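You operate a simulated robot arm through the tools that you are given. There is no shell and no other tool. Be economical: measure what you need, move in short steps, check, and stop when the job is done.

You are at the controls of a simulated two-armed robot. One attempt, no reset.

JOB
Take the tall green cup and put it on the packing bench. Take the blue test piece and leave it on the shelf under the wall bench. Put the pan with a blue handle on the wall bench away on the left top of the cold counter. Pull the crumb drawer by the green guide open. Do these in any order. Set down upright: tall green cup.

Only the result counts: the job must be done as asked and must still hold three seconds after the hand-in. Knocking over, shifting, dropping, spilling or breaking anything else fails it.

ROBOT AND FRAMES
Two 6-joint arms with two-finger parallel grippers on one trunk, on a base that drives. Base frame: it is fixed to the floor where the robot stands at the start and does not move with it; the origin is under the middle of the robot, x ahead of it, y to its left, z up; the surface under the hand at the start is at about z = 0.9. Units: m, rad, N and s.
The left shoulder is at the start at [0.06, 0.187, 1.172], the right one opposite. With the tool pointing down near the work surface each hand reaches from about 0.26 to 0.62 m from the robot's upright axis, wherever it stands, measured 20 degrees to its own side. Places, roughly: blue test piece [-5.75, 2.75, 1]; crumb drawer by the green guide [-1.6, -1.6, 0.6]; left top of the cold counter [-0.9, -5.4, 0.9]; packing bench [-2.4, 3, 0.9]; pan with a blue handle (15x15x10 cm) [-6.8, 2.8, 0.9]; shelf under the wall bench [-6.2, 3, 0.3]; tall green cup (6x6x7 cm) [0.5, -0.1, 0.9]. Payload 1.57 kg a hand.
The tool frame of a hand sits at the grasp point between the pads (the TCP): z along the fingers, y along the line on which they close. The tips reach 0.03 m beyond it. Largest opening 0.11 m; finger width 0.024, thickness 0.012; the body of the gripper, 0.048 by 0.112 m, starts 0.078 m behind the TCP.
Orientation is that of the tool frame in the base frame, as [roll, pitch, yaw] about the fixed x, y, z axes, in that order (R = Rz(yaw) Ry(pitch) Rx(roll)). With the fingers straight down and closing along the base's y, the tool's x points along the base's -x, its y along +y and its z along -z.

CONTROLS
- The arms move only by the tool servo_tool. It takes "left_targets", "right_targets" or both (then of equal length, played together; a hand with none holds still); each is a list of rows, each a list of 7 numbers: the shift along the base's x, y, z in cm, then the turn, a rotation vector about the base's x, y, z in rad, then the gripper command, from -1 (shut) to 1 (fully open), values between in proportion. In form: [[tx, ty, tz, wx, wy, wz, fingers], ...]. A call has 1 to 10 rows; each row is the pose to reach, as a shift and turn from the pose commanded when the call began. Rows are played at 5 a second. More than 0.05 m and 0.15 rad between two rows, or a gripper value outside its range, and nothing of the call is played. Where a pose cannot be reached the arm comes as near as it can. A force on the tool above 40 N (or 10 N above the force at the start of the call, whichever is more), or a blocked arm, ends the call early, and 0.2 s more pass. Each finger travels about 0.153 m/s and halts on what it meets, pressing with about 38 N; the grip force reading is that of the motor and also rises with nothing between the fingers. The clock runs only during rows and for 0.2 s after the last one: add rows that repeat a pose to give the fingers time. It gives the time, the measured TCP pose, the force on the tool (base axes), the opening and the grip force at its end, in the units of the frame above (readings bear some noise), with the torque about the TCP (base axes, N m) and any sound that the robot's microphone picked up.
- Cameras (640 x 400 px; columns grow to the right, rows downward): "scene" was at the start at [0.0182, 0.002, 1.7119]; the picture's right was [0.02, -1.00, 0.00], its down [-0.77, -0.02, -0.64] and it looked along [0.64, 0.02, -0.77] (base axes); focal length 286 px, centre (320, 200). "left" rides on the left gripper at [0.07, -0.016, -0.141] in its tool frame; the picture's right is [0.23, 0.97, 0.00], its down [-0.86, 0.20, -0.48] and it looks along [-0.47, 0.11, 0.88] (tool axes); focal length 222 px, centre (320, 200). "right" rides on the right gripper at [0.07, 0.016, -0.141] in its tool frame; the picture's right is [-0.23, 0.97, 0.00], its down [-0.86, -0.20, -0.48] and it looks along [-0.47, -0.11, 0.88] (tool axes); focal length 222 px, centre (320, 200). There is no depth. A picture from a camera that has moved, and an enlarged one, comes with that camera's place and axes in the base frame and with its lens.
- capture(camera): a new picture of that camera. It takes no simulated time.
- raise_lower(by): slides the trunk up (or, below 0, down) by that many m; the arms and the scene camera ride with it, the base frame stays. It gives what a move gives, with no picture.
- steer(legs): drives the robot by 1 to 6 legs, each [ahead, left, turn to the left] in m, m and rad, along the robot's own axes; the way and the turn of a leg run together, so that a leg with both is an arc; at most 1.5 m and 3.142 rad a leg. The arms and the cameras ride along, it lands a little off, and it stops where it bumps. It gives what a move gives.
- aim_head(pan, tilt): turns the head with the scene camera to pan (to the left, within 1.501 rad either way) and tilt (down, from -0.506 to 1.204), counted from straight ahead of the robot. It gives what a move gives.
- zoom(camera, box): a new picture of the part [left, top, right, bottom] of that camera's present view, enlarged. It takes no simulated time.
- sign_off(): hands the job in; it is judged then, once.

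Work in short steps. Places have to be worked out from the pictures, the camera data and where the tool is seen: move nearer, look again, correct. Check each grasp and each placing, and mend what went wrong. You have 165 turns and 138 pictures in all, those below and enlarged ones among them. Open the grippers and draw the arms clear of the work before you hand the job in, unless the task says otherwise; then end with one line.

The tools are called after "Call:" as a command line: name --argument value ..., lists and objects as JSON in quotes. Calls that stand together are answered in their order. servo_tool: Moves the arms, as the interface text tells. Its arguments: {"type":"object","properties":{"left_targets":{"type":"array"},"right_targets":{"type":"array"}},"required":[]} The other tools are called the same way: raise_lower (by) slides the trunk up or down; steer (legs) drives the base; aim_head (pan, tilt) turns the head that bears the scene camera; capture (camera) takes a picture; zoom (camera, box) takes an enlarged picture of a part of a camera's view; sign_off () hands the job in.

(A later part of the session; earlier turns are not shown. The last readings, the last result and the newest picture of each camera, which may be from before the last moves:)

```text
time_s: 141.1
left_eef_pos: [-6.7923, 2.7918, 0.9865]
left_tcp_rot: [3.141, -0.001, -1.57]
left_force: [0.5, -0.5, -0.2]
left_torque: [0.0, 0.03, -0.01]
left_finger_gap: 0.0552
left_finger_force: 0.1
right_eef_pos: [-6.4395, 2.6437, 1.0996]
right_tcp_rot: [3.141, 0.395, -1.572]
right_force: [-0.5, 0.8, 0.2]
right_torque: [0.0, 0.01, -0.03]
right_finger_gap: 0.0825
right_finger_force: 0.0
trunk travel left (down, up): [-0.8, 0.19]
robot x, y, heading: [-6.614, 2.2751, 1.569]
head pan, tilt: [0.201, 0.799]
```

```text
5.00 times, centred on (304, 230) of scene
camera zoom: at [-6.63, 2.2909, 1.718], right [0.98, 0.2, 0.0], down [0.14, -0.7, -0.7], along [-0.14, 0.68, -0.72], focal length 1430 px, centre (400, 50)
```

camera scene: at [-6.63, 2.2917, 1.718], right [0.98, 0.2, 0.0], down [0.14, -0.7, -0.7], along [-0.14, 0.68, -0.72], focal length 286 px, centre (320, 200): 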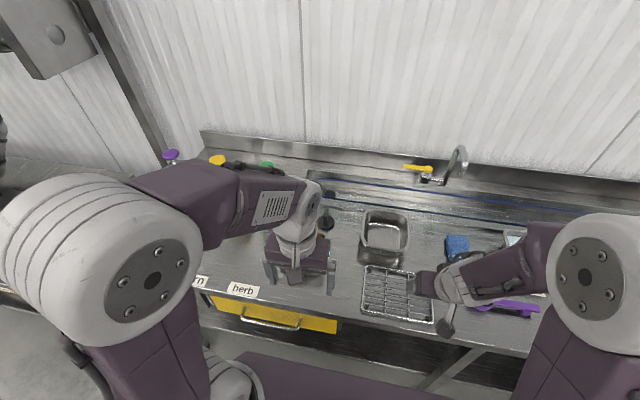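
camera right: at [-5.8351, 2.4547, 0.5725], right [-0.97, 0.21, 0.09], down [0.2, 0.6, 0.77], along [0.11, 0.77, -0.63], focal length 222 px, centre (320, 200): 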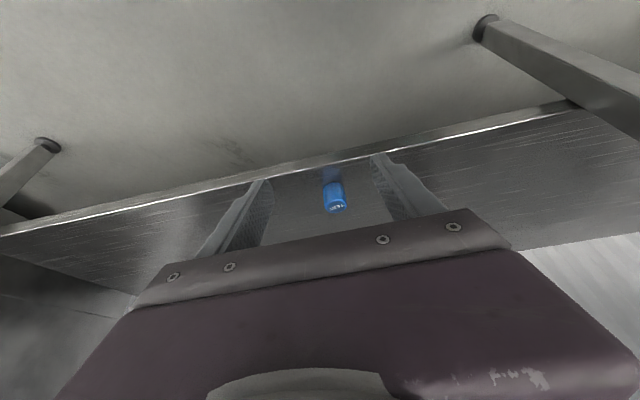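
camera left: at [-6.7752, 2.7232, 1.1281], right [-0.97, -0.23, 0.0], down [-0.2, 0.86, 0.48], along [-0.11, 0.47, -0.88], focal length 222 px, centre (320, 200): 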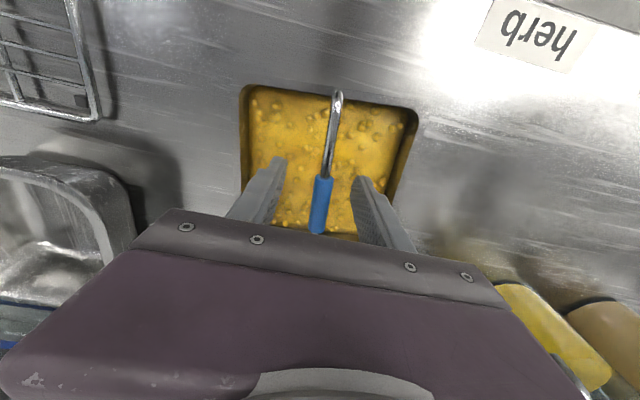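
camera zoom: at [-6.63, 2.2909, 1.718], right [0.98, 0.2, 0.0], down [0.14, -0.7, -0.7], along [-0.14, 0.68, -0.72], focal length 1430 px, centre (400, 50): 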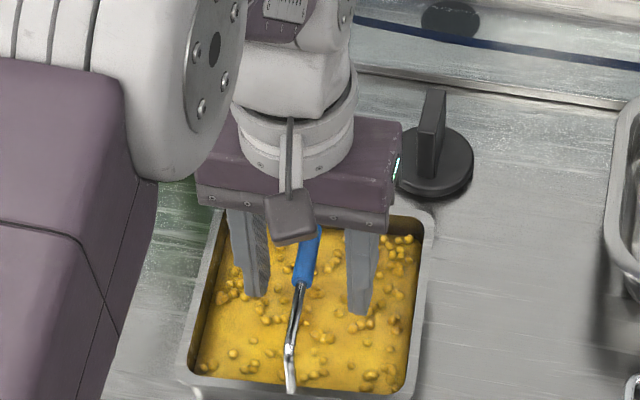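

The grip lies between the pads. I close and check.

Call:
servo_tool --left_targets '[[0, 0.3, 0, 0, 0, 0, -0.4], [0, 0.3, 0, 0, 0, 0, -0.8], [0, 0.3, 0, 0, 0, 0, -1], [0, 0.3, 0, 0, 0, 0, -1]]'

Call:
capture --camera "left"

```text
time_s: 142.1
left_eef_pos: [-6.7916, 2.7946, 0.9864]
left_tcp_rot: [3.142, 0.001, -1.572]
left_force: [0.4, 0.8, -0.1]
left_torque: [0.05, 0.0, -0.14]
left_finger_gap: 0.0121
left_finger_force: 29.0
right_eef_pos: [-6.4387, 2.6444, 1.0996]
right_tcp_rot: [-3.14, 0.394, -1.57]
right_force: [-0.3, 0.9, -0.1]
right_torque: [-0.03, 0.0, -0.01]
right_finger_gap: 0.0826
right_finger_force: 0.1
trunk travel left (down, up): [-0.8, 0.19]
robot x, y, heading: [-6.6137, 2.2721, 1.57]
head pan, tilt: [0.201, 0.799]
```

```text
75 pictures are left
camera left: at [-6.7753, 2.7267, 1.1285], right [-0.97, -0.23, 0.0], down [-0.2, 0.86, 0.48], along [-0.11, 0.47, -0.88], focal length 222 px, centre (320, 200)
```

left: 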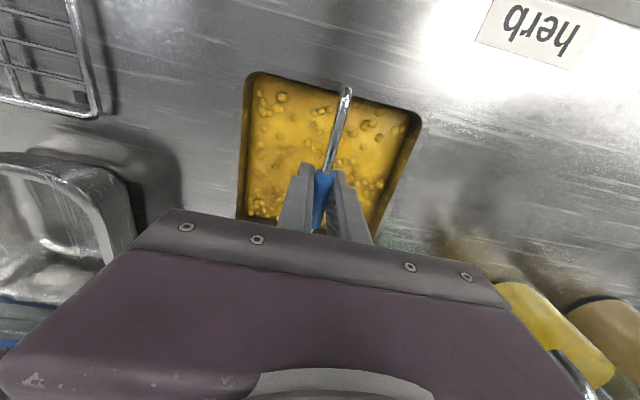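

Gripped on a 12 mm handle. I hold briefly and lift 3 cm to test.

Call:
servo_tool --left_targets '[[0, 0, 0, 0, 0, 0, -1], [0, 0, 0, 0, 0, 0, -1], [0, 0, 1, 0, 0, 0, -1], [0, 0, 2, 0, 0, 0, -1], [0, 0, 3, 0, 0, 0, -1], [0, 0, 3, 0, 0, 0, -1]]'

Call:
capture --camera "left"

Call:
zoom --camera "scene" --box '[200, 170, 392, 290]'

```text
time_s: 143.5
left_eef_pos: [-6.792, 2.7964, 1.0174]
left_tcp_rot: [-3.141, -0.001, -1.571]
left_force: [0.3, 0.1, -5.2]
left_torque: [-0.02, -0.02, -0.02]
left_finger_gap: 0.0119
left_finger_force: 28.8
right_eef_pos: [-6.4399, 2.6439, 1.1005]
right_tcp_rot: [-3.141, 0.397, -1.571]
right_force: [-0.1, 0.5, -0.3]
right_torque: [-0.01, 0.01, 0.0]
right_finger_gap: 0.0824
right_finger_force: 0.0
trunk travel left (down, up): [-0.8, 0.19]
robot x, y, heading: [-6.6155, 2.2716, 1.568]
head pan, tilt: [0.201, 0.799]
```

```text
74 pictures are left
camera left: at [-6.7752, 2.7278, 1.1583], right [-0.97, -0.23, 0.0], down [-0.2, 0.86, 0.48], along [-0.11, 0.46, -0.88], focal length 222 px, centre (320, 200)
```

left: 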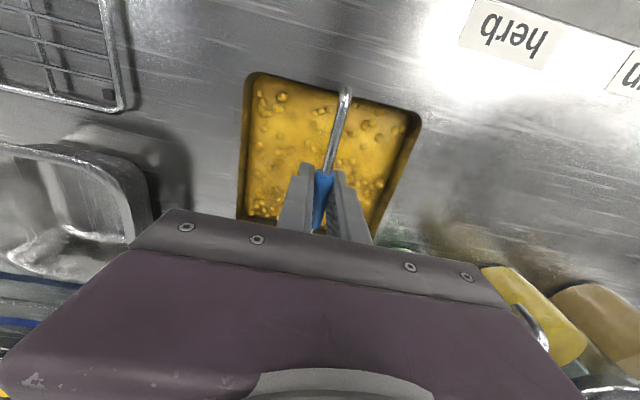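

```text
3.33 times, centred on (296, 230) of scene
camera zoom: at [-6.6305, 2.2925, 1.7179], right [0.98, 0.2, 0.0], down [0.14, -0.7, -0.7], along [-0.14, 0.68, -0.72], focal length 953 px, centre (400, 100)
```

zoom: 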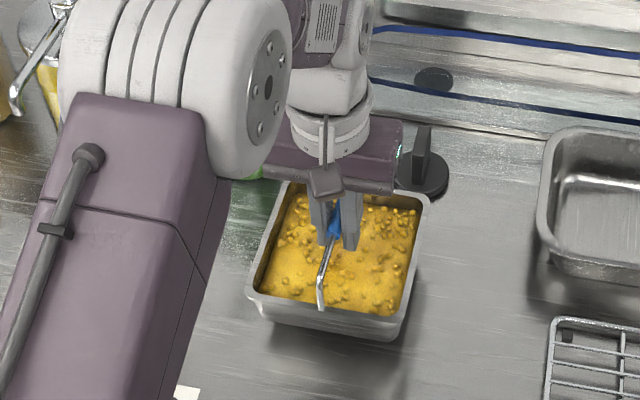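

Held level, about 0.5 kg. I lift it high and draw it in slowly.

Call:
servo_tool --left_targets '[[0, 0, 2.5, 0, 0, 0, -1], [0, 0, 5, 0, 0, 0, -1], [0, 0, 7.5, 0, 0, 0, -1], [0, 0, 10, 0, 0, 0, -1], [0, 0, 13, 0, 0, 0, -1], [0, -2, 16, 0, 0, 0, -1], [0, -5, 18, 0, 0, 0, -1], [0, -8, 18, 0, 0, 0, -1], [0, -11, 18, 0, 0, 0, -1], [0, -13, 18, 0, 0, 0, -1]]'

Call:
steer --legs '[[-0.65, 0, 0]]'

Call:
aim_head --pan -1.5 --tilt 0.3

Call:
capture --camera "left"

Call:
capture --camera "scene"

```text
time_s: 145.7
left_eef_pos: [-6.7909, 2.6644, 1.1985]
left_tcp_rot: [-3.14, 0.002, -1.571]
left_force: [0.0, -0.4, -6.0]
left_torque: [0.01, -0.01, 0.01]
left_finger_gap: 0.0122
left_finger_force: 29.7
right_eef_pos: [-6.4401, 2.6422, 1.1011]
right_tcp_rot: [-3.138, 0.4, -1.57]
right_force: [-0.1, -0.1, 0.2]
right_torque: [0.05, 0.01, -0.03]
right_finger_gap: 0.0826
right_finger_force: 0.0
trunk travel left (down, up): [-0.8, 0.19]
robot x, y, heading: [-6.6105, 2.265, 1.574]
head pan, tilt: [0.201, 0.799]
```

```text
time_s: 149.3
left_eef_pos: [-6.7927, 2.0154, 1.1981]
left_tcp_rot: [-3.141, -0.002, -1.572]
left_force: [-0.7, 0.8, -5.5]
left_torque: [-0.04, -0.04, 0.01]
left_finger_gap: 0.0123
left_finger_force: 29.4
right_eef_pos: [-6.4395, 1.9925, 1.0993]
right_tcp_rot: [-3.139, 0.395, -1.57]
right_force: [0.4, 0.3, -0.1]
right_torque: [0.01, 0.01, 0.02]
right_finger_gap: 0.0826
right_finger_force: 0.0
trunk travel left (down, up): [-0.8, 0.19]
robot x, y, heading: [-6.6163, 1.619, 1.568]
head pan, tilt: [0.201, 0.799]
```

```text
time_s: 151.0
left_eef_pos: [-6.7926, 2.0157, 1.1984]
left_tcp_rot: [-3.141, 0.0, -1.572]
left_force: [-0.7, -0.2, -6.1]
left_torque: [-0.03, -0.01, -0.02]
left_finger_gap: 0.0119
left_finger_force: 29.1
right_eef_pos: [-6.4395, 1.9929, 1.1004]
right_tcp_rot: [-3.139, 0.395, -1.569]
right_force: [0.0, 0.1, 0.7]
right_torque: [0.02, -0.01, 0.02]
right_finger_gap: 0.0827
right_finger_force: 0.1
trunk travel left (down, up): [-0.8, 0.19]
robot x, y, heading: [-6.6174, 1.621, 1.574]
head pan, tilt: [-1.499, 0.3]
```

```text
72 pictures are left
camera left: at [-6.7752, 1.9465, 1.3397], right [-0.97, -0.23, 0.0], down [-0.2, 0.86, 0.48], along [-0.11, 0.47, -0.88], focal length 222 px, centre (320, 200)
```

left: 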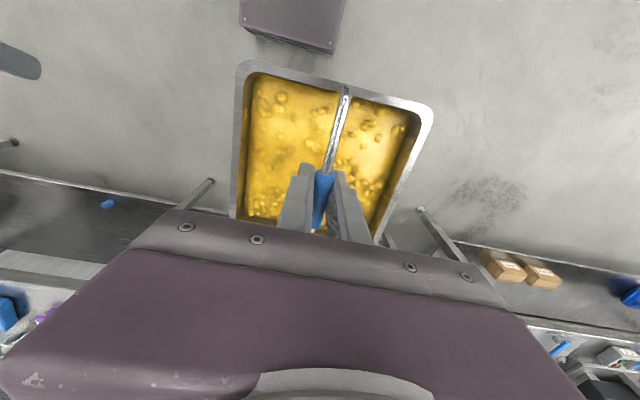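

```text
71 pictures are left
camera scene: at [-6.5215, 1.5682, 1.7623], right [0.07, -1.0, 0.0], down [-0.29, -0.02, -0.96], along [0.95, 0.07, -0.3], focal length 286 px, centre (320, 200)
```

scene: 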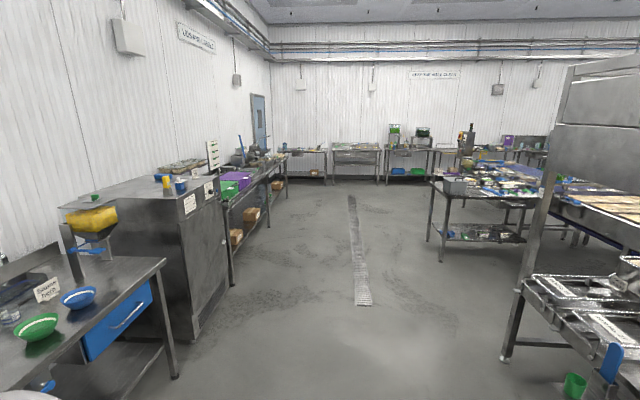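

Pan is level and secure. I turn right to face +x and drive back along the aisle.

Call:
steer --legs '[[0, 0, -1.57], [1.5, 0, 0], [1.5, 0, 0]]'

```text
time_s: 169.4
left_eef_pos: [-3.2082, 1.8018, 1.199]
left_tcp_rot: [3.142, -0.001, 3.14]
left_force: [0.3, 0.0, -6.0]
left_torque: [0.01, -0.01, -0.01]
left_finger_gap: 0.012
left_finger_force: 29.2
right_eef_pos: [-3.2293, 1.4491, 1.0997]
right_tcp_rot: [-3.14, 0.397, -3.14]
right_force: [-0.4, -1.1, 0.7]
right_torque: [-0.01, 0.02, 0.03]
right_finger_gap: 0.0824
right_finger_force: 0.0
trunk travel left (down, up): [-0.8, 0.19]
robot x, y, heading: [-3.602, 1.6204, 0.002]
head pan, tilt: [-1.499, 0.3]
```

On track. I go on to x≈-0.35 and turn to face -y.

Call:
steer --legs '[[1.5, 0, 0], [1.5, 0, 0], [0.3, 0, 0], [0, 0, -1.573]]'

Call:
aim_head --pan 0 --tilt 0.4

Call:
capture --camera "scene"

```text
time_s: 189.2
left_eef_pos: [-0.1286, 1.2341, 1.1981]
left_tcp_rot: [3.141, 0.0, 1.581]
left_force: [0.4, 0.6, -5.5]
left_torque: [0.04, -0.03, 0.01]
left_finger_gap: 0.012
left_finger_force: 29.5
right_eef_pos: [-0.4801, 1.2512, 1.0999]
right_tcp_rot: [-3.14, 0.396, 1.582]
right_force: [0.8, 0.3, 0.3]
right_torque: [0.04, 0.01, 0.01]
right_finger_gap: 0.0827
right_finger_force: 0.0
trunk travel left (down, up): [-0.8, 0.19]
robot x, y, heading: [-0.3113, 1.6233, -1.56]
head pan, tilt: [-1.499, 0.3]
```

```text
time_s: 190.8
left_eef_pos: [-0.1292, 1.2321, 1.197]
left_tcp_rot: [3.141, 0.001, 1.581]
left_force: [0.2, 0.6, -6.3]
left_torque: [0.05, 0.0, 0.02]
left_finger_gap: 0.0125
left_finger_force: 29.2
right_eef_pos: [-0.4816, 1.2518, 1.0997]
right_tcp_rot: [-3.139, 0.395, 1.581]
right_force: [0.5, -0.4, 0.0]
right_torque: [0.02, -0.01, -0.03]
right_finger_gap: 0.0829
right_finger_force: 0.0
trunk travel left (down, up): [-0.8, 0.19]
robot x, y, heading: [-0.3074, 1.6206, -1.563]
head pan, tilt: [0.0, 0.4]
```

```text
70 pictures are left
camera scene: at [-0.3075, 1.5927, 1.753], right [-1.0, -0.01, 0.0], down [0.0, 0.39, -0.92], along [0.01, -0.92, -0.39], focal length 286 px, centre (320, 200)
```

scene: 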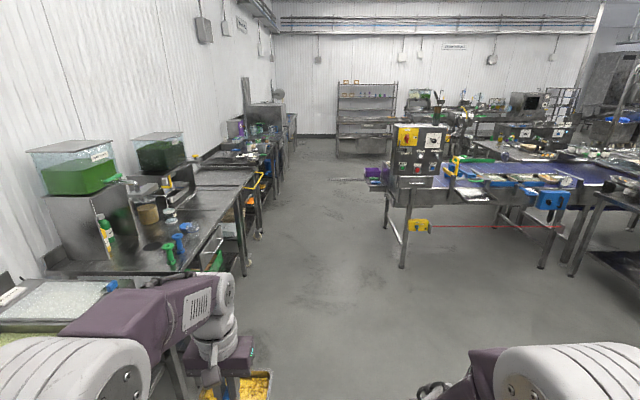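

The corridor runs x -0.75…0.35; I take x≈-0.2 and drive 3 m.

Call:
steer --legs '[[1.5, 0.1, 0], [0.6, 0, 0]]'

Call:
capture --camera "scene"

Call:
aim_head --pan -0.9 --tilt 0.5

Call:
capture --camera "scene"

```text
refused: leg 1 is longer than a leg can be; nothing moved
```

```text
69 pictures are left
camera scene: at [-0.3075, 1.5927, 1.753], right [-1.0, -0.01, 0.0], down [0.0, 0.39, -0.92], along [0.01, -0.92, -0.39], focal length 286 px, centre (320, 200)
```

scene: 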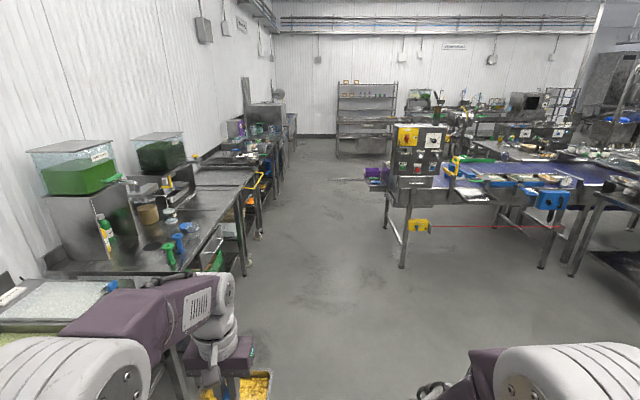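

```text
time_s: 192.0
left_eef_pos: [-0.1295, 1.2328, 1.1975]
left_tcp_rot: [3.141, 0.0, 1.581]
left_force: [0.2, -0.5, -6.5]
left_torque: [0.02, 0.01, -0.01]
left_finger_gap: 0.012
left_finger_force: 29.2
right_eef_pos: [-0.4817, 1.2529, 1.0996]
right_tcp_rot: [-3.14, 0.395, 1.582]
right_force: [0.2, 0.9, -0.4]
right_torque: [-0.03, 0.0, -0.01]
right_finger_gap: 0.0824
right_finger_force: 0.0
trunk travel left (down, up): [-0.8, 0.19]
robot x, y, heading: [-0.3108, 1.6234, -1.56]
head pan, tilt: [-0.901, 0.499]
```

```text
68 pictures are left
camera scene: at [-0.379, 1.6279, 1.7439], right [-0.63, 0.78, 0.0], down [0.37, 0.3, -0.88], along [-0.68, -0.55, -0.48], focal length 286 px, centre (320, 200)
```

scene: 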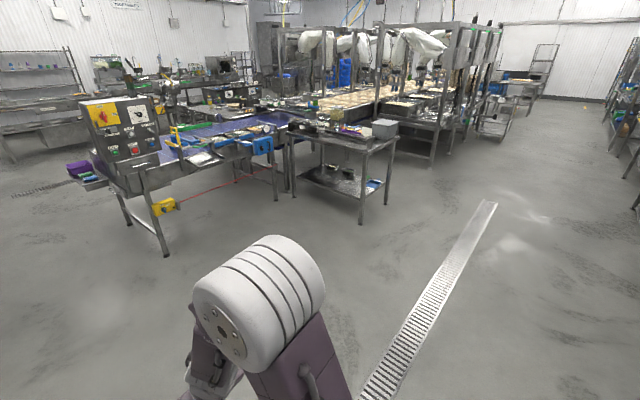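

I fix the leg lengths and drive, then look.

Call:
steer --legs '[[1.3, 0.1, 0], [1.0, 0, 0]]'

Call:
capture --camera "scene"

Call:
aim_head --pan 0 --tilt 0.4

Call:
capture --camera "scene"

```text
time_s: 203.4
left_eef_pos: [-0.009, -1.083, 1.1988]
left_tcp_rot: [3.141, 0.0, 1.577]
left_force: [0.2, 1.0, -5.3]
left_torque: [0.02, 0.0, 0.06]
left_finger_gap: 0.0122
left_finger_force: 29.2
right_eef_pos: [-0.361, -1.065, 1.1007]
right_tcp_rot: [-3.141, 0.397, 1.577]
right_force: [-0.3, 0.0, -0.1]
right_torque: [-0.03, -0.01, 0.0]
right_finger_gap: 0.0823
right_finger_force: 0.1
trunk travel left (down, up): [-0.8, 0.19]
robot x, y, heading: [-0.1901, -0.6903, -1.566]
head pan, tilt: [-0.901, 0.499]
```

```text
67 pictures are left
camera scene: at [-0.2567, -0.6879, 1.7439], right [-0.63, 0.78, 0.0], down [0.37, 0.3, -0.88], along [-0.68, -0.55, -0.48], focal length 286 px, centre (320, 200)
```

scene: 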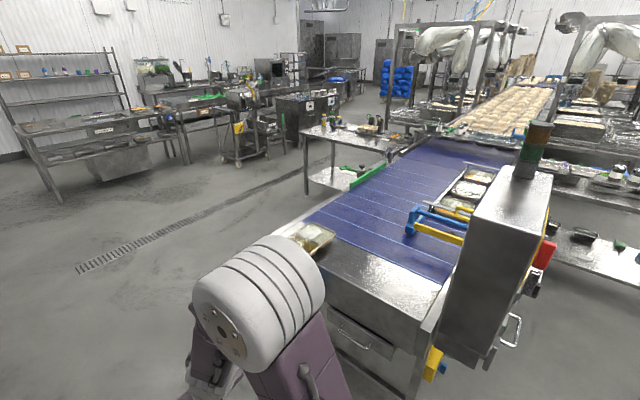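

```text
time_s: 204.7
left_eef_pos: [-0.0075, -1.0842, 1.1973]
left_tcp_rot: [-3.141, -0.001, 1.578]
left_force: [0.1, -0.1, -5.6]
left_torque: [0.07, 0.02, -0.03]
left_finger_gap: 0.0123
left_finger_force: 29.0
right_eef_pos: [-0.3604, -1.0648, 1.1005]
right_tcp_rot: [-3.141, 0.396, 1.579]
right_force: [-0.6, -0.4, -0.7]
right_torque: [-0.01, 0.02, 0.01]
right_finger_gap: 0.0824
right_finger_force: 0.0
trunk travel left (down, up): [-0.8, 0.19]
robot x, y, heading: [-0.1865, -0.6922, -1.565]
head pan, tilt: [0.0, 0.4]
```

```text
66 pictures are left
camera scene: at [-0.1853, -0.7243, 1.753], right [-1.0, -0.01, 0.0], down [0.0, 0.39, -0.92], along [0.01, -0.92, -0.39], focal length 286 px, centre (320, 200)
```

scene: 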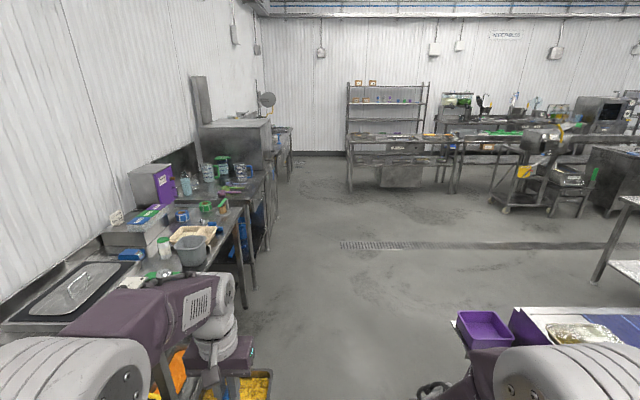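

The cold counter is straight ahead by the far wall, slightly right. I drive on 2.6 m.

Call:
steer --legs '[[1.4, 0, 0], [1.2, 0, 0]]'

Call:
capture --camera "scene"

```text
time_s: 217.3
left_eef_pos: [0.0049, -3.6827, 1.1987]
left_tcp_rot: [-3.141, 0.0, 1.578]
left_force: [-0.4, 0.2, -6.4]
left_torque: [0.06, 0.0, -0.01]
left_finger_gap: 0.0123
left_finger_force: 29.2
right_eef_pos: [-0.3474, -3.6643, 1.1]
right_tcp_rot: [-3.14, 0.397, 1.582]
right_force: [0.1, -0.4, 0.6]
right_torque: [0.0, -0.01, 0.01]
right_finger_gap: 0.0826
right_finger_force: 0.1
trunk travel left (down, up): [-0.8, 0.19]
robot x, y, heading: [-0.175, -3.2931, -1.566]
head pan, tilt: [0.0, 0.4]
```

```text
65 pictures are left
camera scene: at [-0.1731, -3.3233, 1.753], right [-1.0, -0.01, 0.0], down [0.0, 0.39, -0.92], along [0.01, -0.92, -0.39], focal length 286 px, centre (320, 200)
```

scene: 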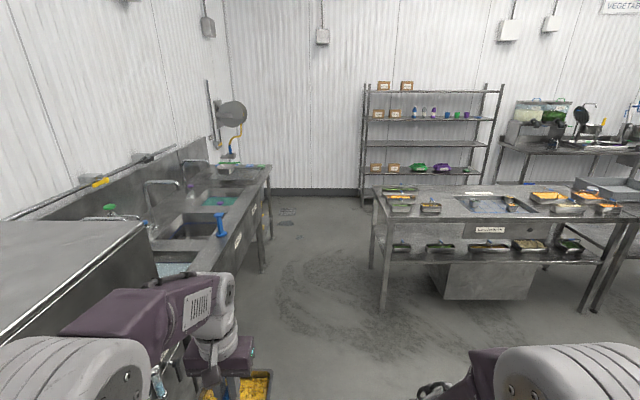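

I zoom in on the counter top.

Call:
zoom --camera "scene" --box '[350, 160, 640, 320]'

```text
2.21 times, centred on (495, 240) of scene
camera zoom: at [-0.1731, -3.3233, 1.753], right [-1.0, -0.01, 0.0], down [0.0, 0.39, -0.92], along [0.01, -0.92, -0.39], focal length 631 px, centre (-66, 112)
```

zoom: 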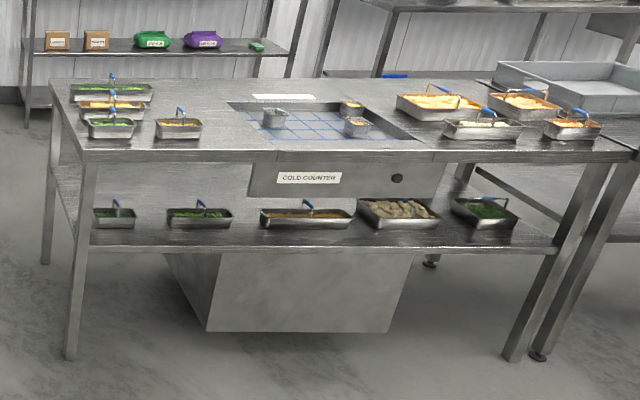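

The left top holds several pans with free space among them. I drive closer for a better look.

Call:
steer --legs '[[0.8, -0.82, 0]]'

Call:
aim_head --pan 0.2 --tilt 0.65

Call:
capture --camera "scene"

```text
time_s: 223.2
left_eef_pos: [-0.8045, -4.4898, 1.1991]
left_tcp_rot: [3.14, 0.001, 1.58]
left_force: [0.8, 1.3, -5.9]
left_torque: [0.04, 0.02, 0.0]
left_finger_gap: 0.0121
left_finger_force: 29.7
right_eef_pos: [-1.1577, -4.4719, 1.1005]
right_tcp_rot: [-3.139, 0.395, 1.58]
right_force: [-0.1, 0.0, -1.4]
right_torque: [-0.01, 0.01, 0.01]
right_finger_gap: 0.0824
right_finger_force: 0.2
trunk travel left (down, up): [-0.8, 0.19]
robot x, y, heading: [-0.982, -4.0962, -1.562]
head pan, tilt: [0.0, 0.4]
```

```text
time_s: 223.9
left_eef_pos: [-0.8054, -4.4907, 1.1971]
left_tcp_rot: [-3.141, -0.003, 1.581]
left_force: [0.1, 0.7, -6.2]
left_torque: [0.01, -0.02, 0.06]
left_finger_gap: 0.0122
left_finger_force: 29.5
right_eef_pos: [-1.1581, -4.4718, 1.1007]
right_tcp_rot: [-3.139, 0.398, 1.579]
right_force: [-0.9, -0.4, 0.3]
right_torque: [-0.03, -0.01, 0.07]
right_finger_gap: 0.0826
right_finger_force: 0.1
trunk travel left (down, up): [-0.8, 0.19]
robot x, y, heading: [-0.9857, -4.0967, -1.56]
head pan, tilt: [0.201, 0.649]
```

```text
63 pictures are left
camera scene: at [-0.9662, -4.1238, 1.7306], right [-0.98, -0.21, 0.0], down [-0.13, 0.59, -0.8], along [0.17, -0.78, -0.6], focal length 286 px, centre (320, 200)
```

scene: 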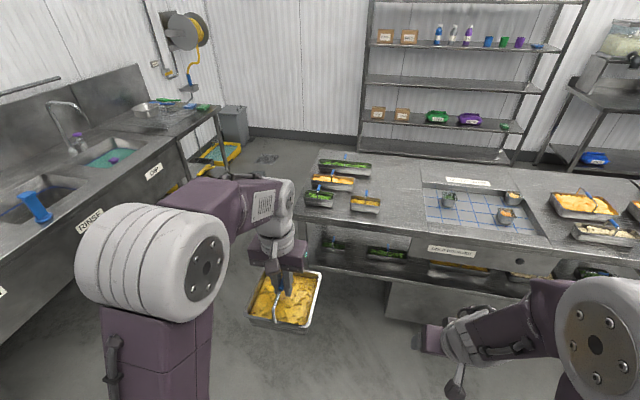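

Call:
zoom --camera "scene" --box '[270, 130, 510, 280]'

```text
2.67 times, centred on (390, 205) of scene
camera zoom: at [-0.9662, -4.1238, 1.7306], right [-0.98, -0.21, 0.0], down [-0.13, 0.59, -0.8], along [0.17, -0.78, -0.6], focal length 762 px, centre (133, 187)
```

zoom: 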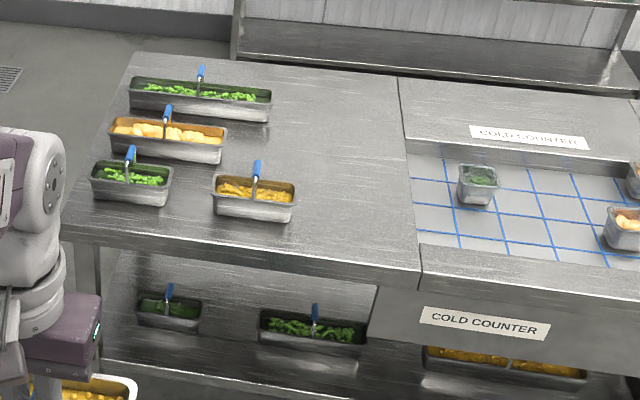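

Left top spans x -0.635…-1.22, y -5.05…-5.7. A free spot is at (-1.12, -5.17), right of the front pan (its edge at x≈-1.017). I position the robot for it.

Call:
steer --legs '[[0, -0.3, 0], [0.54, 0, 0]]'

Call:
aim_head --pan 0.25 --tilt 0.8

Call:
capture --camera "scene"

Call:
capture --camera "left"

```text
time_s: 228.7
left_eef_pos: [-1.1039, -5.0294, 1.1983]
left_tcp_rot: [3.141, -0.001, 1.581]
left_force: [0.7, 0.0, -5.4]
left_torque: [0.04, -0.01, 0.0]
left_finger_gap: 0.0122
left_finger_force: 29.8
right_eef_pos: [-1.4549, -5.0112, 1.1003]
right_tcp_rot: [-3.14, 0.397, 1.582]
right_force: [-0.1, -0.1, 0.2]
right_torque: [-0.01, -0.02, 0.01]
right_finger_gap: 0.0824
right_finger_force: 0.1
trunk travel left (down, up): [-0.8, 0.19]
robot x, y, heading: [-1.2847, -4.6388, -1.558]
head pan, tilt: [0.201, 0.649]
```

```text
time_s: 229.4
left_eef_pos: [-1.1031, -5.0315, 1.1982]
left_tcp_rot: [3.142, -0.004, 1.581]
left_force: [-0.9, 0.3, -5.8]
left_torque: [0.01, -0.01, -0.01]
left_finger_gap: 0.012
left_finger_force: 29.6
right_eef_pos: [-1.4551, -5.0128, 1.1004]
right_tcp_rot: [-3.14, 0.398, 1.581]
right_force: [-0.3, -0.1, -0.1]
right_torque: [-0.01, -0.02, 0.02]
right_finger_gap: 0.0825
right_finger_force: 0.1
trunk travel left (down, up): [-0.8, 0.19]
robot x, y, heading: [-1.2835, -4.6367, -1.556]
head pan, tilt: [0.25, 0.799]
```

```text
61 pictures are left
camera scene: at [-1.2619, -4.6577, 1.718], right [-0.97, -0.26, 0.0], down [-0.18, 0.69, -0.7], along [0.18, -0.67, -0.72], focal length 286 px, centre (320, 200)
```

scene: 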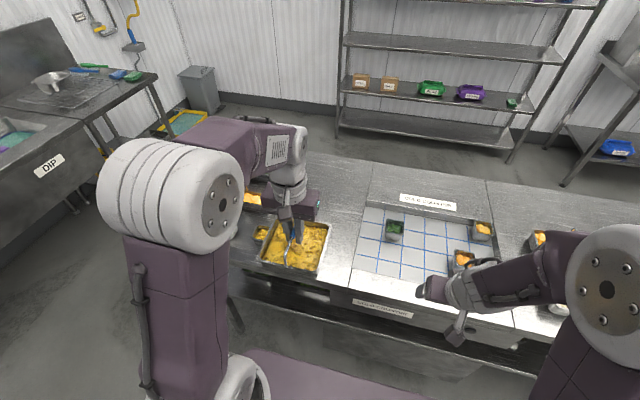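

```text
60 pictures are left
camera left: at [-1.12, -4.9604, 1.3396], right [0.97, 0.24, 0.0], down [0.21, -0.85, 0.48], along [0.11, -0.46, -0.88], focal length 222 px, centre (320, 200)
```

left: 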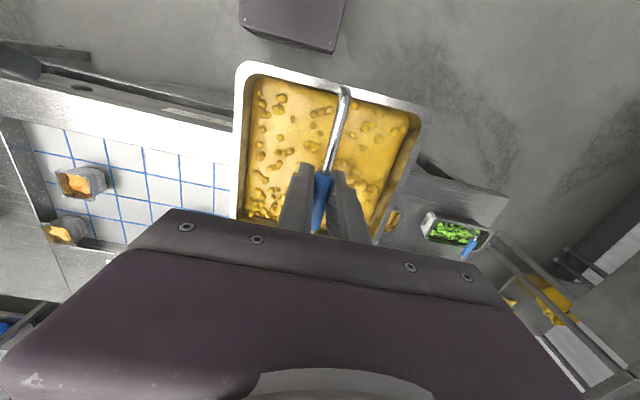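

I zoom to see the neighbouring pan against the held one.

Call:
zoom --camera "scene" --box '[210, 170, 402, 290]'

```text
3.33 times, centred on (306, 230) of scene
camera zoom: at [-1.2619, -4.6577, 1.718], right [-0.97, -0.26, 0.0], down [-0.18, 0.69, -0.7], along [0.18, -0.67, -0.72], focal length 953 px, centre (367, 100)
```

zoom: 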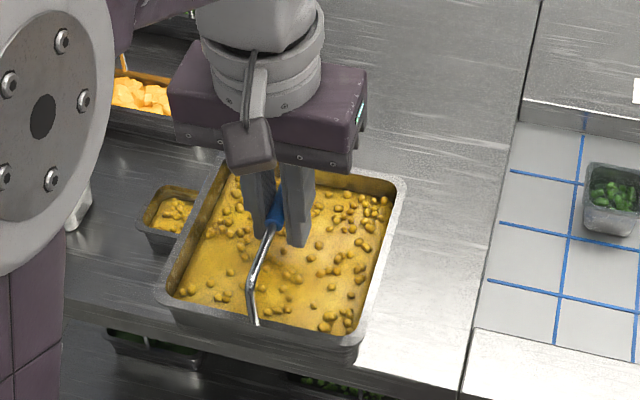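

Slot centre is x≈-1.128. I carry the pan to (-1.128, -5.18) and lower partway.

Call:
servo_tool --left_targets '[[-1, -3, 0, 0, 0, 0, -1], [-2.5, -6, 0, 0, 0, 0, -1], [-2.5, -9, 0, 0, 0, 0, -1], [-2.5, -12, 0, 0, 0, 0, -1], [-2.5, -15, -1, 0, 0, 0, -1], [-2.5, -15, -4, 0, 0, 0, -1], [-2.5, -15, -7, 0, 0, 0, -1], [-2.5, -15, -10, 0, 0, 0, -1], [-2.5, -15, -13, 0, 0, 0, -1], [-2.5, -15, -13, 0, 0, 0, -1]]'

Call:
capture --camera "left"

Call:
zoom --camera "scene" --box '[210, 150, 402, 270]'

```text
time_s: 231.6
left_eef_pos: [-1.1272, -5.1803, 1.068]
left_tcp_rot: [3.14, -0.002, 1.582]
left_force: [0.0, 0.2, -5.7]
left_torque: [0.0, -0.04, 0.0]
left_finger_gap: 0.0121
left_finger_force: 29.3
right_eef_pos: [-1.4553, -5.0132, 1.0991]
right_tcp_rot: [-3.138, 0.396, 1.581]
right_force: [-0.1, -0.1, 0.5]
right_torque: [0.02, 0.03, 0.0]
right_finger_gap: 0.0827
right_finger_force: 0.0
trunk travel left (down, up): [-0.8, 0.19]
robot x, y, heading: [-1.2814, -4.6392, -1.565]
head pan, tilt: [0.25, 0.799]
```

```text
58 pictures are left
camera left: at [-1.1445, -5.11, 1.2097], right [0.97, 0.24, 0.0], down [0.21, -0.85, 0.48], along [0.11, -0.46, -0.88], focal length 222 px, centre (320, 200)
```

left: 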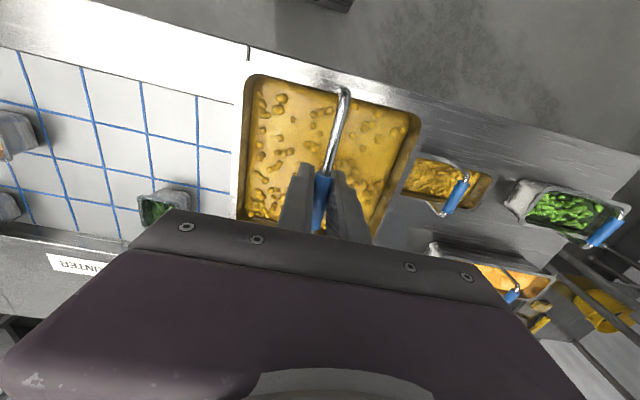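

```text
3.33 times, centred on (306, 210) of scene
camera zoom: at [-1.2621, -4.6573, 1.7179], right [-0.97, -0.26, 0.0], down [-0.18, 0.69, -0.7], along [0.18, -0.67, -0.72], focal length 953 px, centre (367, 167)
```

zoom: 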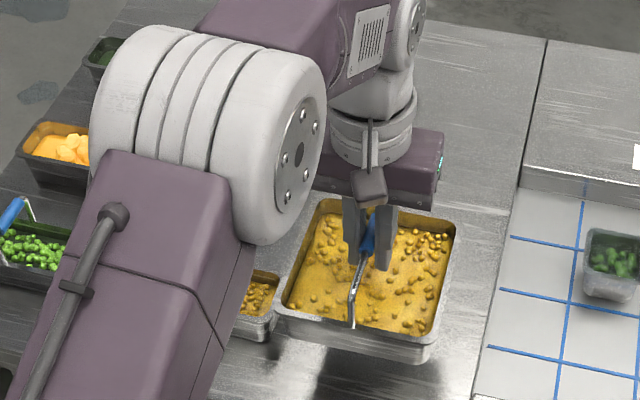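

Clearance to the neighbour is about 2.7 cm; I nudge 0.7 cm away from it and lower to contact.

Call:
servo_tool --left_targets '[[-0.7, 0, -2, 0, 0, 0, -1], [-0.7, 0, -4, 0, 0, 0, -1], [-0.7, 0, -6, 0, 0, 0, -1], [-0.7, 0, -7.2, 0, 0, 0, -1], [-0.7, 0, -7.8, 0, 0, 0, -1], [-0.7, 0, -7.8, 0, 0, 0, -1]]'

Call:
capture --camera "left"

```text
time_s: 233.0
left_eef_pos: [-1.1359, -5.1811, 0.9906]
left_tcp_rot: [-3.141, -0.001, 1.583]
left_force: [-1.1, -0.9, -5.7]
left_torque: [0.01, 0.01, 0.01]
left_finger_gap: 0.0121
left_finger_force: 29.3
right_eef_pos: [-1.4562, -5.0132, 1.0995]
right_tcp_rot: [-3.139, 0.395, 1.583]
right_force: [1.0, 0.4, -0.8]
right_torque: [0.01, -0.02, 0.02]
right_finger_gap: 0.0825
right_finger_force: 0.1
trunk travel left (down, up): [-0.8, 0.19]
robot x, y, heading: [-1.2839, -4.6415, -1.563]
head pan, tilt: [0.25, 0.799]
```

```text
56 pictures are left
camera left: at [-1.1525, -5.1102, 1.1315], right [0.97, 0.24, 0.0], down [0.21, -0.85, 0.48], along [0.11, -0.46, -0.88], focal length 222 px, centre (320, 200)
```

left: 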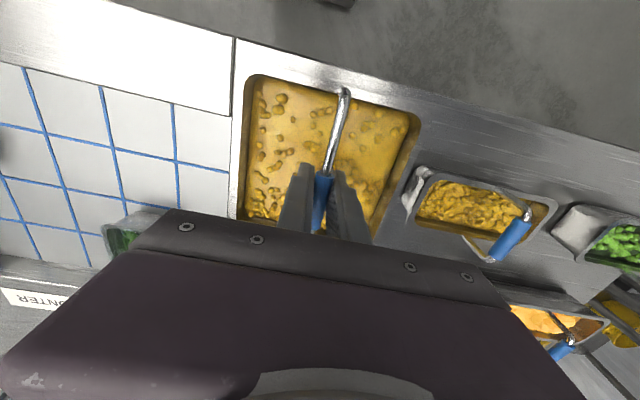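

Good alignment, clear on both sides. Last fine lowering.

Call:
servo_tool --left_targets '[[0, 0, -0.2, 0, 0, 0, -1], [0, 0, -0.4, 0, 0, 0, -1], [0, 0, -0.55, 0, 0, 0, -1], [0, 0, -0.55, 0, 0, 0, -1]]'

```text
time_s: 234.0
left_eef_pos: [-1.1356, -5.1813, 0.9839]
left_tcp_rot: [-3.141, -0.001, 1.581]
left_force: [-1.2, -0.6, -5.6]
left_torque: [0.0, 0.02, -0.04]
left_finger_gap: 0.0122
left_finger_force: 29.3
right_eef_pos: [-1.4567, -5.0122, 1.0997]
right_tcp_rot: [-3.142, 0.397, 1.581]
right_force: [0.1, 0.4, 0.4]
right_torque: [-0.02, -0.01, 0.04]
right_finger_gap: 0.0825
right_finger_force: 0.0
trunk travel left (down, up): [-0.8, 0.19]
robot x, y, heading: [-1.2836, -4.6376, -1.561]
head pan, tilt: [0.25, 0.799]
```

Not yet touching; continue slowly.

Call:
servo_tool --left_targets '[[0, 0, -0.2, 0, 0, 0, -1], [0, 0, -0.4, 0, 0, 0, -1], [0, 0, -0.4, 0, 0, 0, -1]]'

```text
time_s: 234.8
left_eef_pos: [-1.1362, -5.1811, 0.9798]
left_tcp_rot: [3.142, -0.002, 1.581]
left_force: [1.0, -0.2, -5.7]
left_torque: [0.02, 0.02, 0.02]
left_finger_gap: 0.0124
left_finger_force: 29.5
right_eef_pos: [-1.4562, -5.0131, 1.1003]
right_tcp_rot: [-3.141, 0.398, 1.581]
right_force: [0.4, 0.1, 0.0]
right_torque: [-0.02, 0.0, 0.03]
right_finger_gap: 0.0825
right_finger_force: 0.0
trunk travel left (down, up): [-0.8, 0.19]
robot x, y, heading: [-1.2835, -4.6367, -1.562]
head pan, tilt: [0.25, 0.799]
```

Call:
servo_tool --left_targets '[[0, 0, -0.3, 0, 0, 0, -1], [0, 0, -0.5, 0, 0, 0, -1], [0, 0, -0.7, 0, 0, 0, -1], [0, 0, -0.7, 0, 0, 0, -1]]'

Call:
zoom --camera "scene" --box '[210, 150, 402, 270]'

```text
time_s: 235.8
left_eef_pos: [-1.1355, -5.1823, 0.9735]
left_tcp_rot: [3.141, -0.001, 1.581]
left_force: [-0.7, -0.5, -6.3]
left_torque: [0.05, -0.01, -0.01]
left_finger_gap: 0.012
left_finger_force: 29.5
right_eef_pos: [-1.4562, -5.0126, 1.0995]
right_tcp_rot: [-3.139, 0.395, 1.582]
right_force: [0.3, 0.2, 0.4]
right_torque: [0.04, 0.01, 0.02]
right_finger_gap: 0.0825
right_finger_force: 0.1
trunk travel left (down, up): [-0.8, 0.19]
robot x, y, heading: [-1.2841, -4.6389, -1.56]
head pan, tilt: [0.25, 0.799]
```

```text
3.33 times, centred on (306, 210) of scene
camera zoom: at [-1.262, -4.6578, 1.7179], right [-0.97, -0.26, 0.0], down [-0.18, 0.69, -0.7], along [0.18, -0.67, -0.72], focal length 953 px, centre (367, 167)
```

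zoom: 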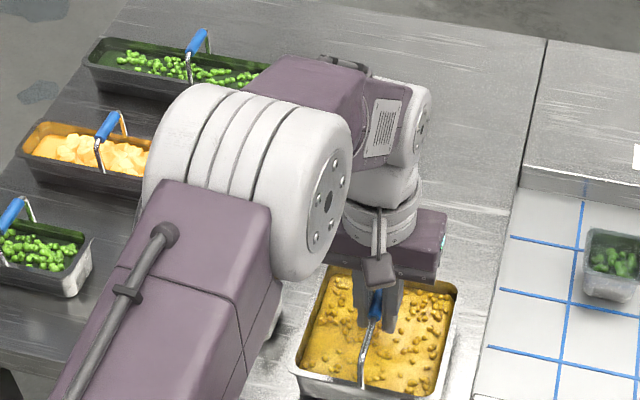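

The counter is evidently a bit lower than the wall bench. I continue in small steps.

Call:
servo_tool --left_targets '[[0, 0, -0.3, 0, 0, 0, -1], [0, 0, -0.6, 0, 0, 0, -1], [0, 0, -0.9, 0, 0, 0, -1], [0, 0, -1.2, 0, 0, 0, -1], [0, 0, -1.2, 0, 0, 0, -1]]'

Call:
capture --camera "left"

```text
time_s: 237.0
left_eef_pos: [-1.1352, -5.1802, 0.9632]
left_tcp_rot: [-3.14, 0.005, 1.582]
left_force: [3.3, -4.3, 19.8]
left_torque: [0.09, 0.02, 0.03]
left_finger_gap: 0.012
left_finger_force: 29.1
right_eef_pos: [-1.4561, -5.0101, 1.1016]
right_tcp_rot: [-3.141, 0.398, 1.581]
right_force: [0.3, 0.1, 0.7]
right_torque: [0.02, 0.0, 0.02]
right_finger_gap: 0.0826
right_finger_force: 0.1
trunk travel left (down, up): [-0.8, 0.19]
robot x, y, heading: [-1.2811, -4.639, -1.562]
head pan, tilt: [0.25, 0.799]
```

```text
54 pictures are left
camera left: at [-1.1523, -5.1085, 1.1048], right [0.97, 0.24, 0.0], down [0.21, -0.85, 0.48], along [0.11, -0.47, -0.88], focal length 222 px, centre (320, 200)
```

left: 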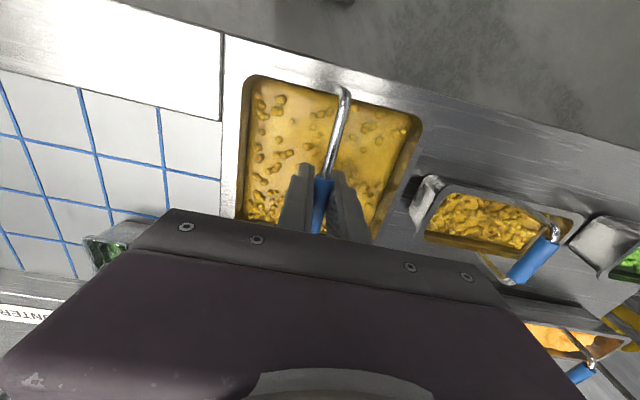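

Contact reached. I relieve the pressure, open the fingers, and rise.

Call:
servo_tool --left_targets '[[0, 0, 0.2, 0, 0, 0, -1], [0, 0, 0.4, 0, 0, 0, -0.8], [0, 0, 0.4, 0, 0, 0, -0.4], [0, 0, 0.4, 0, 0, 0, 0], [0, 0, 0.4, 0, 0, 0, 0], [0, 0, 3, 0, 0, 0, 0], [0, 0, 6, 0, 0, 0, 0], [0, 0, 10, 0, 0, 0, 0], [0, 0, 14, 0, 0, 0, 0], [0, 0, 18, 0, 0, 0, 0]]'

Call:
capture --camera "left"

```text
time_s: 239.2
left_eef_pos: [-1.137, -5.1808, 1.1427]
left_tcp_rot: [3.141, -0.001, 1.581]
left_force: [-0.7, 0.0, 0.3]
left_torque: [0.02, 0.01, 0.01]
left_finger_gap: 0.0551
left_finger_force: 0.0
right_eef_pos: [-1.4555, -5.0116, 1.0999]
right_tcp_rot: [3.141, 0.398, 1.58]
right_force: [-0.4, -0.1, 0.2]
right_torque: [0.02, -0.03, 0.0]
right_finger_gap: 0.0826
right_finger_force: 0.1
trunk travel left (down, up): [-0.8, 0.19]
robot x, y, heading: [-1.2851, -4.6373, -1.562]
head pan, tilt: [0.25, 0.799]
```

```text
53 pictures are left
camera left: at [-1.1532, -5.1104, 1.2843], right [0.97, 0.24, 0.0], down [0.21, -0.85, 0.48], along [0.11, -0.46, -0.88], focal length 222 px, centre (320, 200)
```

left: 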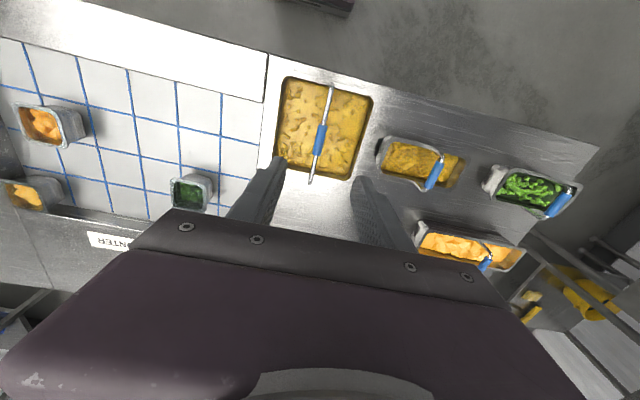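

The pan is set down neatly. I retract the left hand, back off and turn around to face the conveyor's -y side, where the green guide was seen near (-1.83, -1.61).

Call:
servo_tool --left_targets '[[0, 4, 1, 0, 0, 0, 0], [0, 8, 2, 0, 0, 0, 0], [0, 12, 3, 0, 0, 0, 0], [0, 16, 3, 0, 0, 0, 0]]'

Call:
steer --legs '[[-1.35, 0, 0]]'

Call:
aim_head --pan -0.1 --tilt 0.4

Call:
capture --camera "scene"

Call:
steer --legs '[[0, 0, 1.57], [0, 0, 1.57]]'

Call:
capture --camera "scene"

```text
time_s: 240.2
left_eef_pos: [-1.1349, -5.0177, 1.172]
left_tcp_rot: [-3.14, 0.001, 1.58]
left_force: [-0.2, 0.7, 0.0]
left_torque: [-0.03, 0.01, 0.03]
left_finger_gap: 0.0551
left_finger_force: 0.1
right_eef_pos: [-1.4559, -5.01, 1.0996]
right_tcp_rot: [-3.139, 0.398, 1.58]
right_force: [-0.1, 0.3, 1.1]
right_torque: [-0.01, -0.03, -0.01]
right_finger_gap: 0.0826
right_finger_force: 0.0
trunk travel left (down, up): [-0.8, 0.19]
robot x, y, heading: [-1.2847, -4.6388, -1.561]
head pan, tilt: [0.25, 0.799]
```

```text
time_s: 246.9
left_eef_pos: [-1.1451, -3.6841, 1.1718]
left_tcp_rot: [-3.141, -0.002, 1.576]
left_force: [0.2, -0.4, -0.3]
left_torque: [0.0, -0.01, -0.04]
left_finger_gap: 0.0551
left_finger_force: 0.0
right_eef_pos: [-1.4683, -3.6723, 1.1]
right_tcp_rot: [3.142, 0.396, 1.578]
right_force: [0.2, 1.2, 0.3]
right_torque: [-0.01, 0.0, -0.06]
right_finger_gap: 0.0826
right_finger_force: 0.1
trunk travel left (down, up): [-0.8, 0.19]
robot x, y, heading: [-1.2908, -3.2977, -1.572]
head pan, tilt: [0.25, 0.799]
```

```text
time_s: 247.8
left_eef_pos: [-1.1482, -3.6837, 1.1725]
left_tcp_rot: [-3.14, 0.0, 1.573]
left_force: [0.6, 0.4, 0.2]
left_torque: [-0.02, -0.04, -0.01]
left_finger_gap: 0.0551
left_finger_force: 0.1
right_eef_pos: [-1.4675, -3.6732, 1.1]
right_tcp_rot: [3.14, 0.398, 1.576]
right_force: [0.0, 0.5, 0.1]
right_torque: [0.02, -0.01, 0.03]
right_finger_gap: 0.0824
right_finger_force: 0.1
trunk travel left (down, up): [-0.8, 0.19]
robot x, y, heading: [-1.2943, -3.3002, -1.566]
head pan, tilt: [-0.099, 0.4]
```

```text
52 pictures are left
camera scene: at [-1.301, -3.3325, 1.753], right [-1.0, 0.09, 0.0], down [0.04, 0.39, -0.92], along [-0.09, -0.92, -0.39], focal length 286 px, centre (320, 200)
```

scene: 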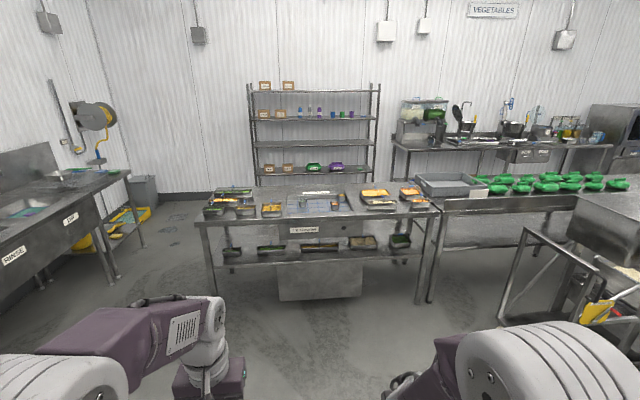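

```text
time_s: 255.8
left_eef_pos: [-1.4294, -2.9141, 1.1718]
left_tcp_rot: [-3.141, 0.001, -1.594]
left_force: [0.2, 0.5, 0.4]
left_torque: [-0.02, 0.01, 0.0]
left_finger_gap: 0.0551
left_finger_force: 0.2
right_eef_pos: [-1.1091, -2.9331, 1.1008]
right_tcp_rot: [-3.141, 0.395, -1.591]
right_force: [0.3, -0.4, 0.3]
right_torque: [0.02, 0.01, 0.05]
right_finger_gap: 0.0825
right_finger_force: 0.1
trunk travel left (down, up): [-0.8, 0.19]
robot x, y, heading: [-1.2934, -3.3019, 1.552]
head pan, tilt: [-0.099, 0.4]
```

```text
51 pictures are left
camera scene: at [-1.282, -3.2684, 1.753], right [0.99, -0.12, 0.0], down [-0.05, -0.39, -0.92], along [0.11, 0.91, -0.39], focal length 286 px, centre (320, 200)
```

scene: 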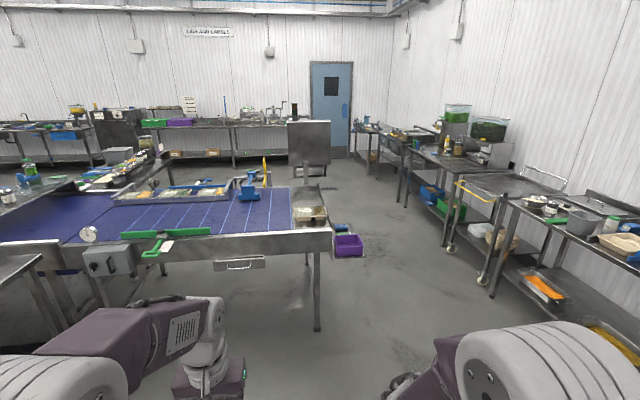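

The drawer by the green guide is at pixel (240, 262). I zoom in.

Call:
zoom --camera "scene" --box '[80, 190, 336, 350]'

```text
2.50 times, centred on (208, 270) of scene
camera zoom: at [-1.282, -3.2684, 1.753], right [0.99, -0.12, 0.0], down [-0.05, -0.39, -0.92], along [0.11, 0.91, -0.39], focal length 715 px, centre (600, 25)
```

zoom: 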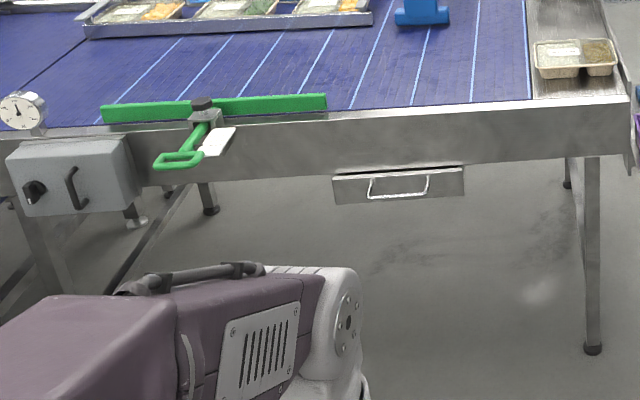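

The drawer's bail handle is at about (-1.63, -1.64, 0.56). I drive closer and lower the trunk to look at it.

Call:
steer --legs '[[0, 0, 0.018], [0.75, 0.17, 0]]'

Call:
raise_lower --by -0.3

Call:
aim_head --pan 0.2 --tilt 0.6

Call:
capture --camera "scene"

```text
time_s: 260.2
left_eef_pos: [-1.6094, -2.1815, 1.1715]
left_tcp_rot: [3.141, 0.0, -1.566]
left_force: [-0.9, -0.3, 0.1]
left_torque: [0.0, -0.01, 0.02]
left_finger_gap: 0.0549
left_finger_force: 0.0
right_eef_pos: [-1.2898, -2.1917, 1.1]
right_tcp_rot: [3.141, 0.399, -1.566]
right_force: [0.6, -0.9, 0.5]
right_torque: [0.01, 0.0, 0.0]
right_finger_gap: 0.083
right_finger_force: 0.0
trunk travel left (down, up): [-0.8, 0.19]
robot x, y, heading: [-1.4644, -2.5637, 1.575]
head pan, tilt: [-0.099, 0.4]
```

```text
time_s: 263.2
left_eef_pos: [-1.6103, -2.1802, 0.8712]
left_tcp_rot: [-3.14, -0.001, -1.568]
left_force: [1.0, 0.5, 0.4]
left_torque: [-0.01, 0.02, -0.02]
left_finger_gap: 0.0551
left_finger_force: 0.1
right_eef_pos: [-1.2896, -2.1892, 0.7995]
right_tcp_rot: [-3.141, 0.397, -1.566]
right_force: [-0.6, -0.3, 0.3]
right_torque: [-0.02, -0.02, 0.03]
right_finger_gap: 0.0824
right_finger_force: 0.1
trunk travel left (down, up): [-0.5, 0.49]
robot x, y, heading: [-1.4663, -2.5612, 1.575]
head pan, tilt: [-0.099, 0.4]
```

```text
time_s: 264.0
left_eef_pos: [-1.6112, -2.1804, 0.8718]
left_tcp_rot: [3.141, -0.001, -1.566]
left_force: [-0.3, 0.7, 0.2]
left_torque: [-0.04, -0.03, 0.05]
left_finger_gap: 0.055
left_finger_force: 0.0
right_eef_pos: [-1.2895, -2.1902, 0.7991]
right_tcp_rot: [3.14, 0.398, -1.565]
right_force: [1.1, 0.1, -0.7]
right_torque: [0.0, 0.01, -0.02]
right_finger_gap: 0.0827
right_finger_force: 0.1
trunk travel left (down, up): [-0.5, 0.49]
robot x, y, heading: [-1.4628, -2.5635, 1.578]
head pan, tilt: [0.201, 0.6]
```

```text
49 pictures are left
camera scene: at [-1.4804, -2.5359, 1.4349], right [0.98, 0.2, 0.0], down [0.11, -0.55, -0.83], along [-0.17, 0.81, -0.56], focal length 286 px, centre (320, 200)
```

scene: 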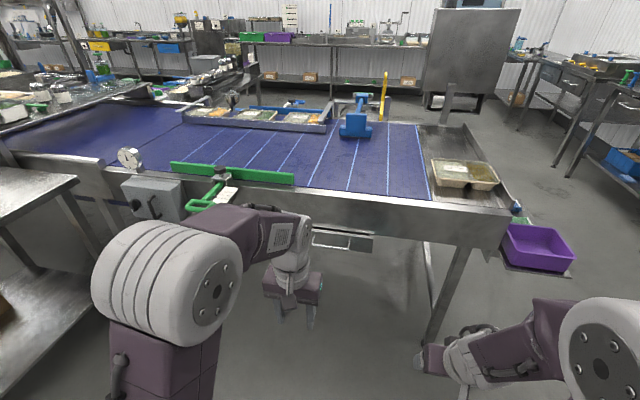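

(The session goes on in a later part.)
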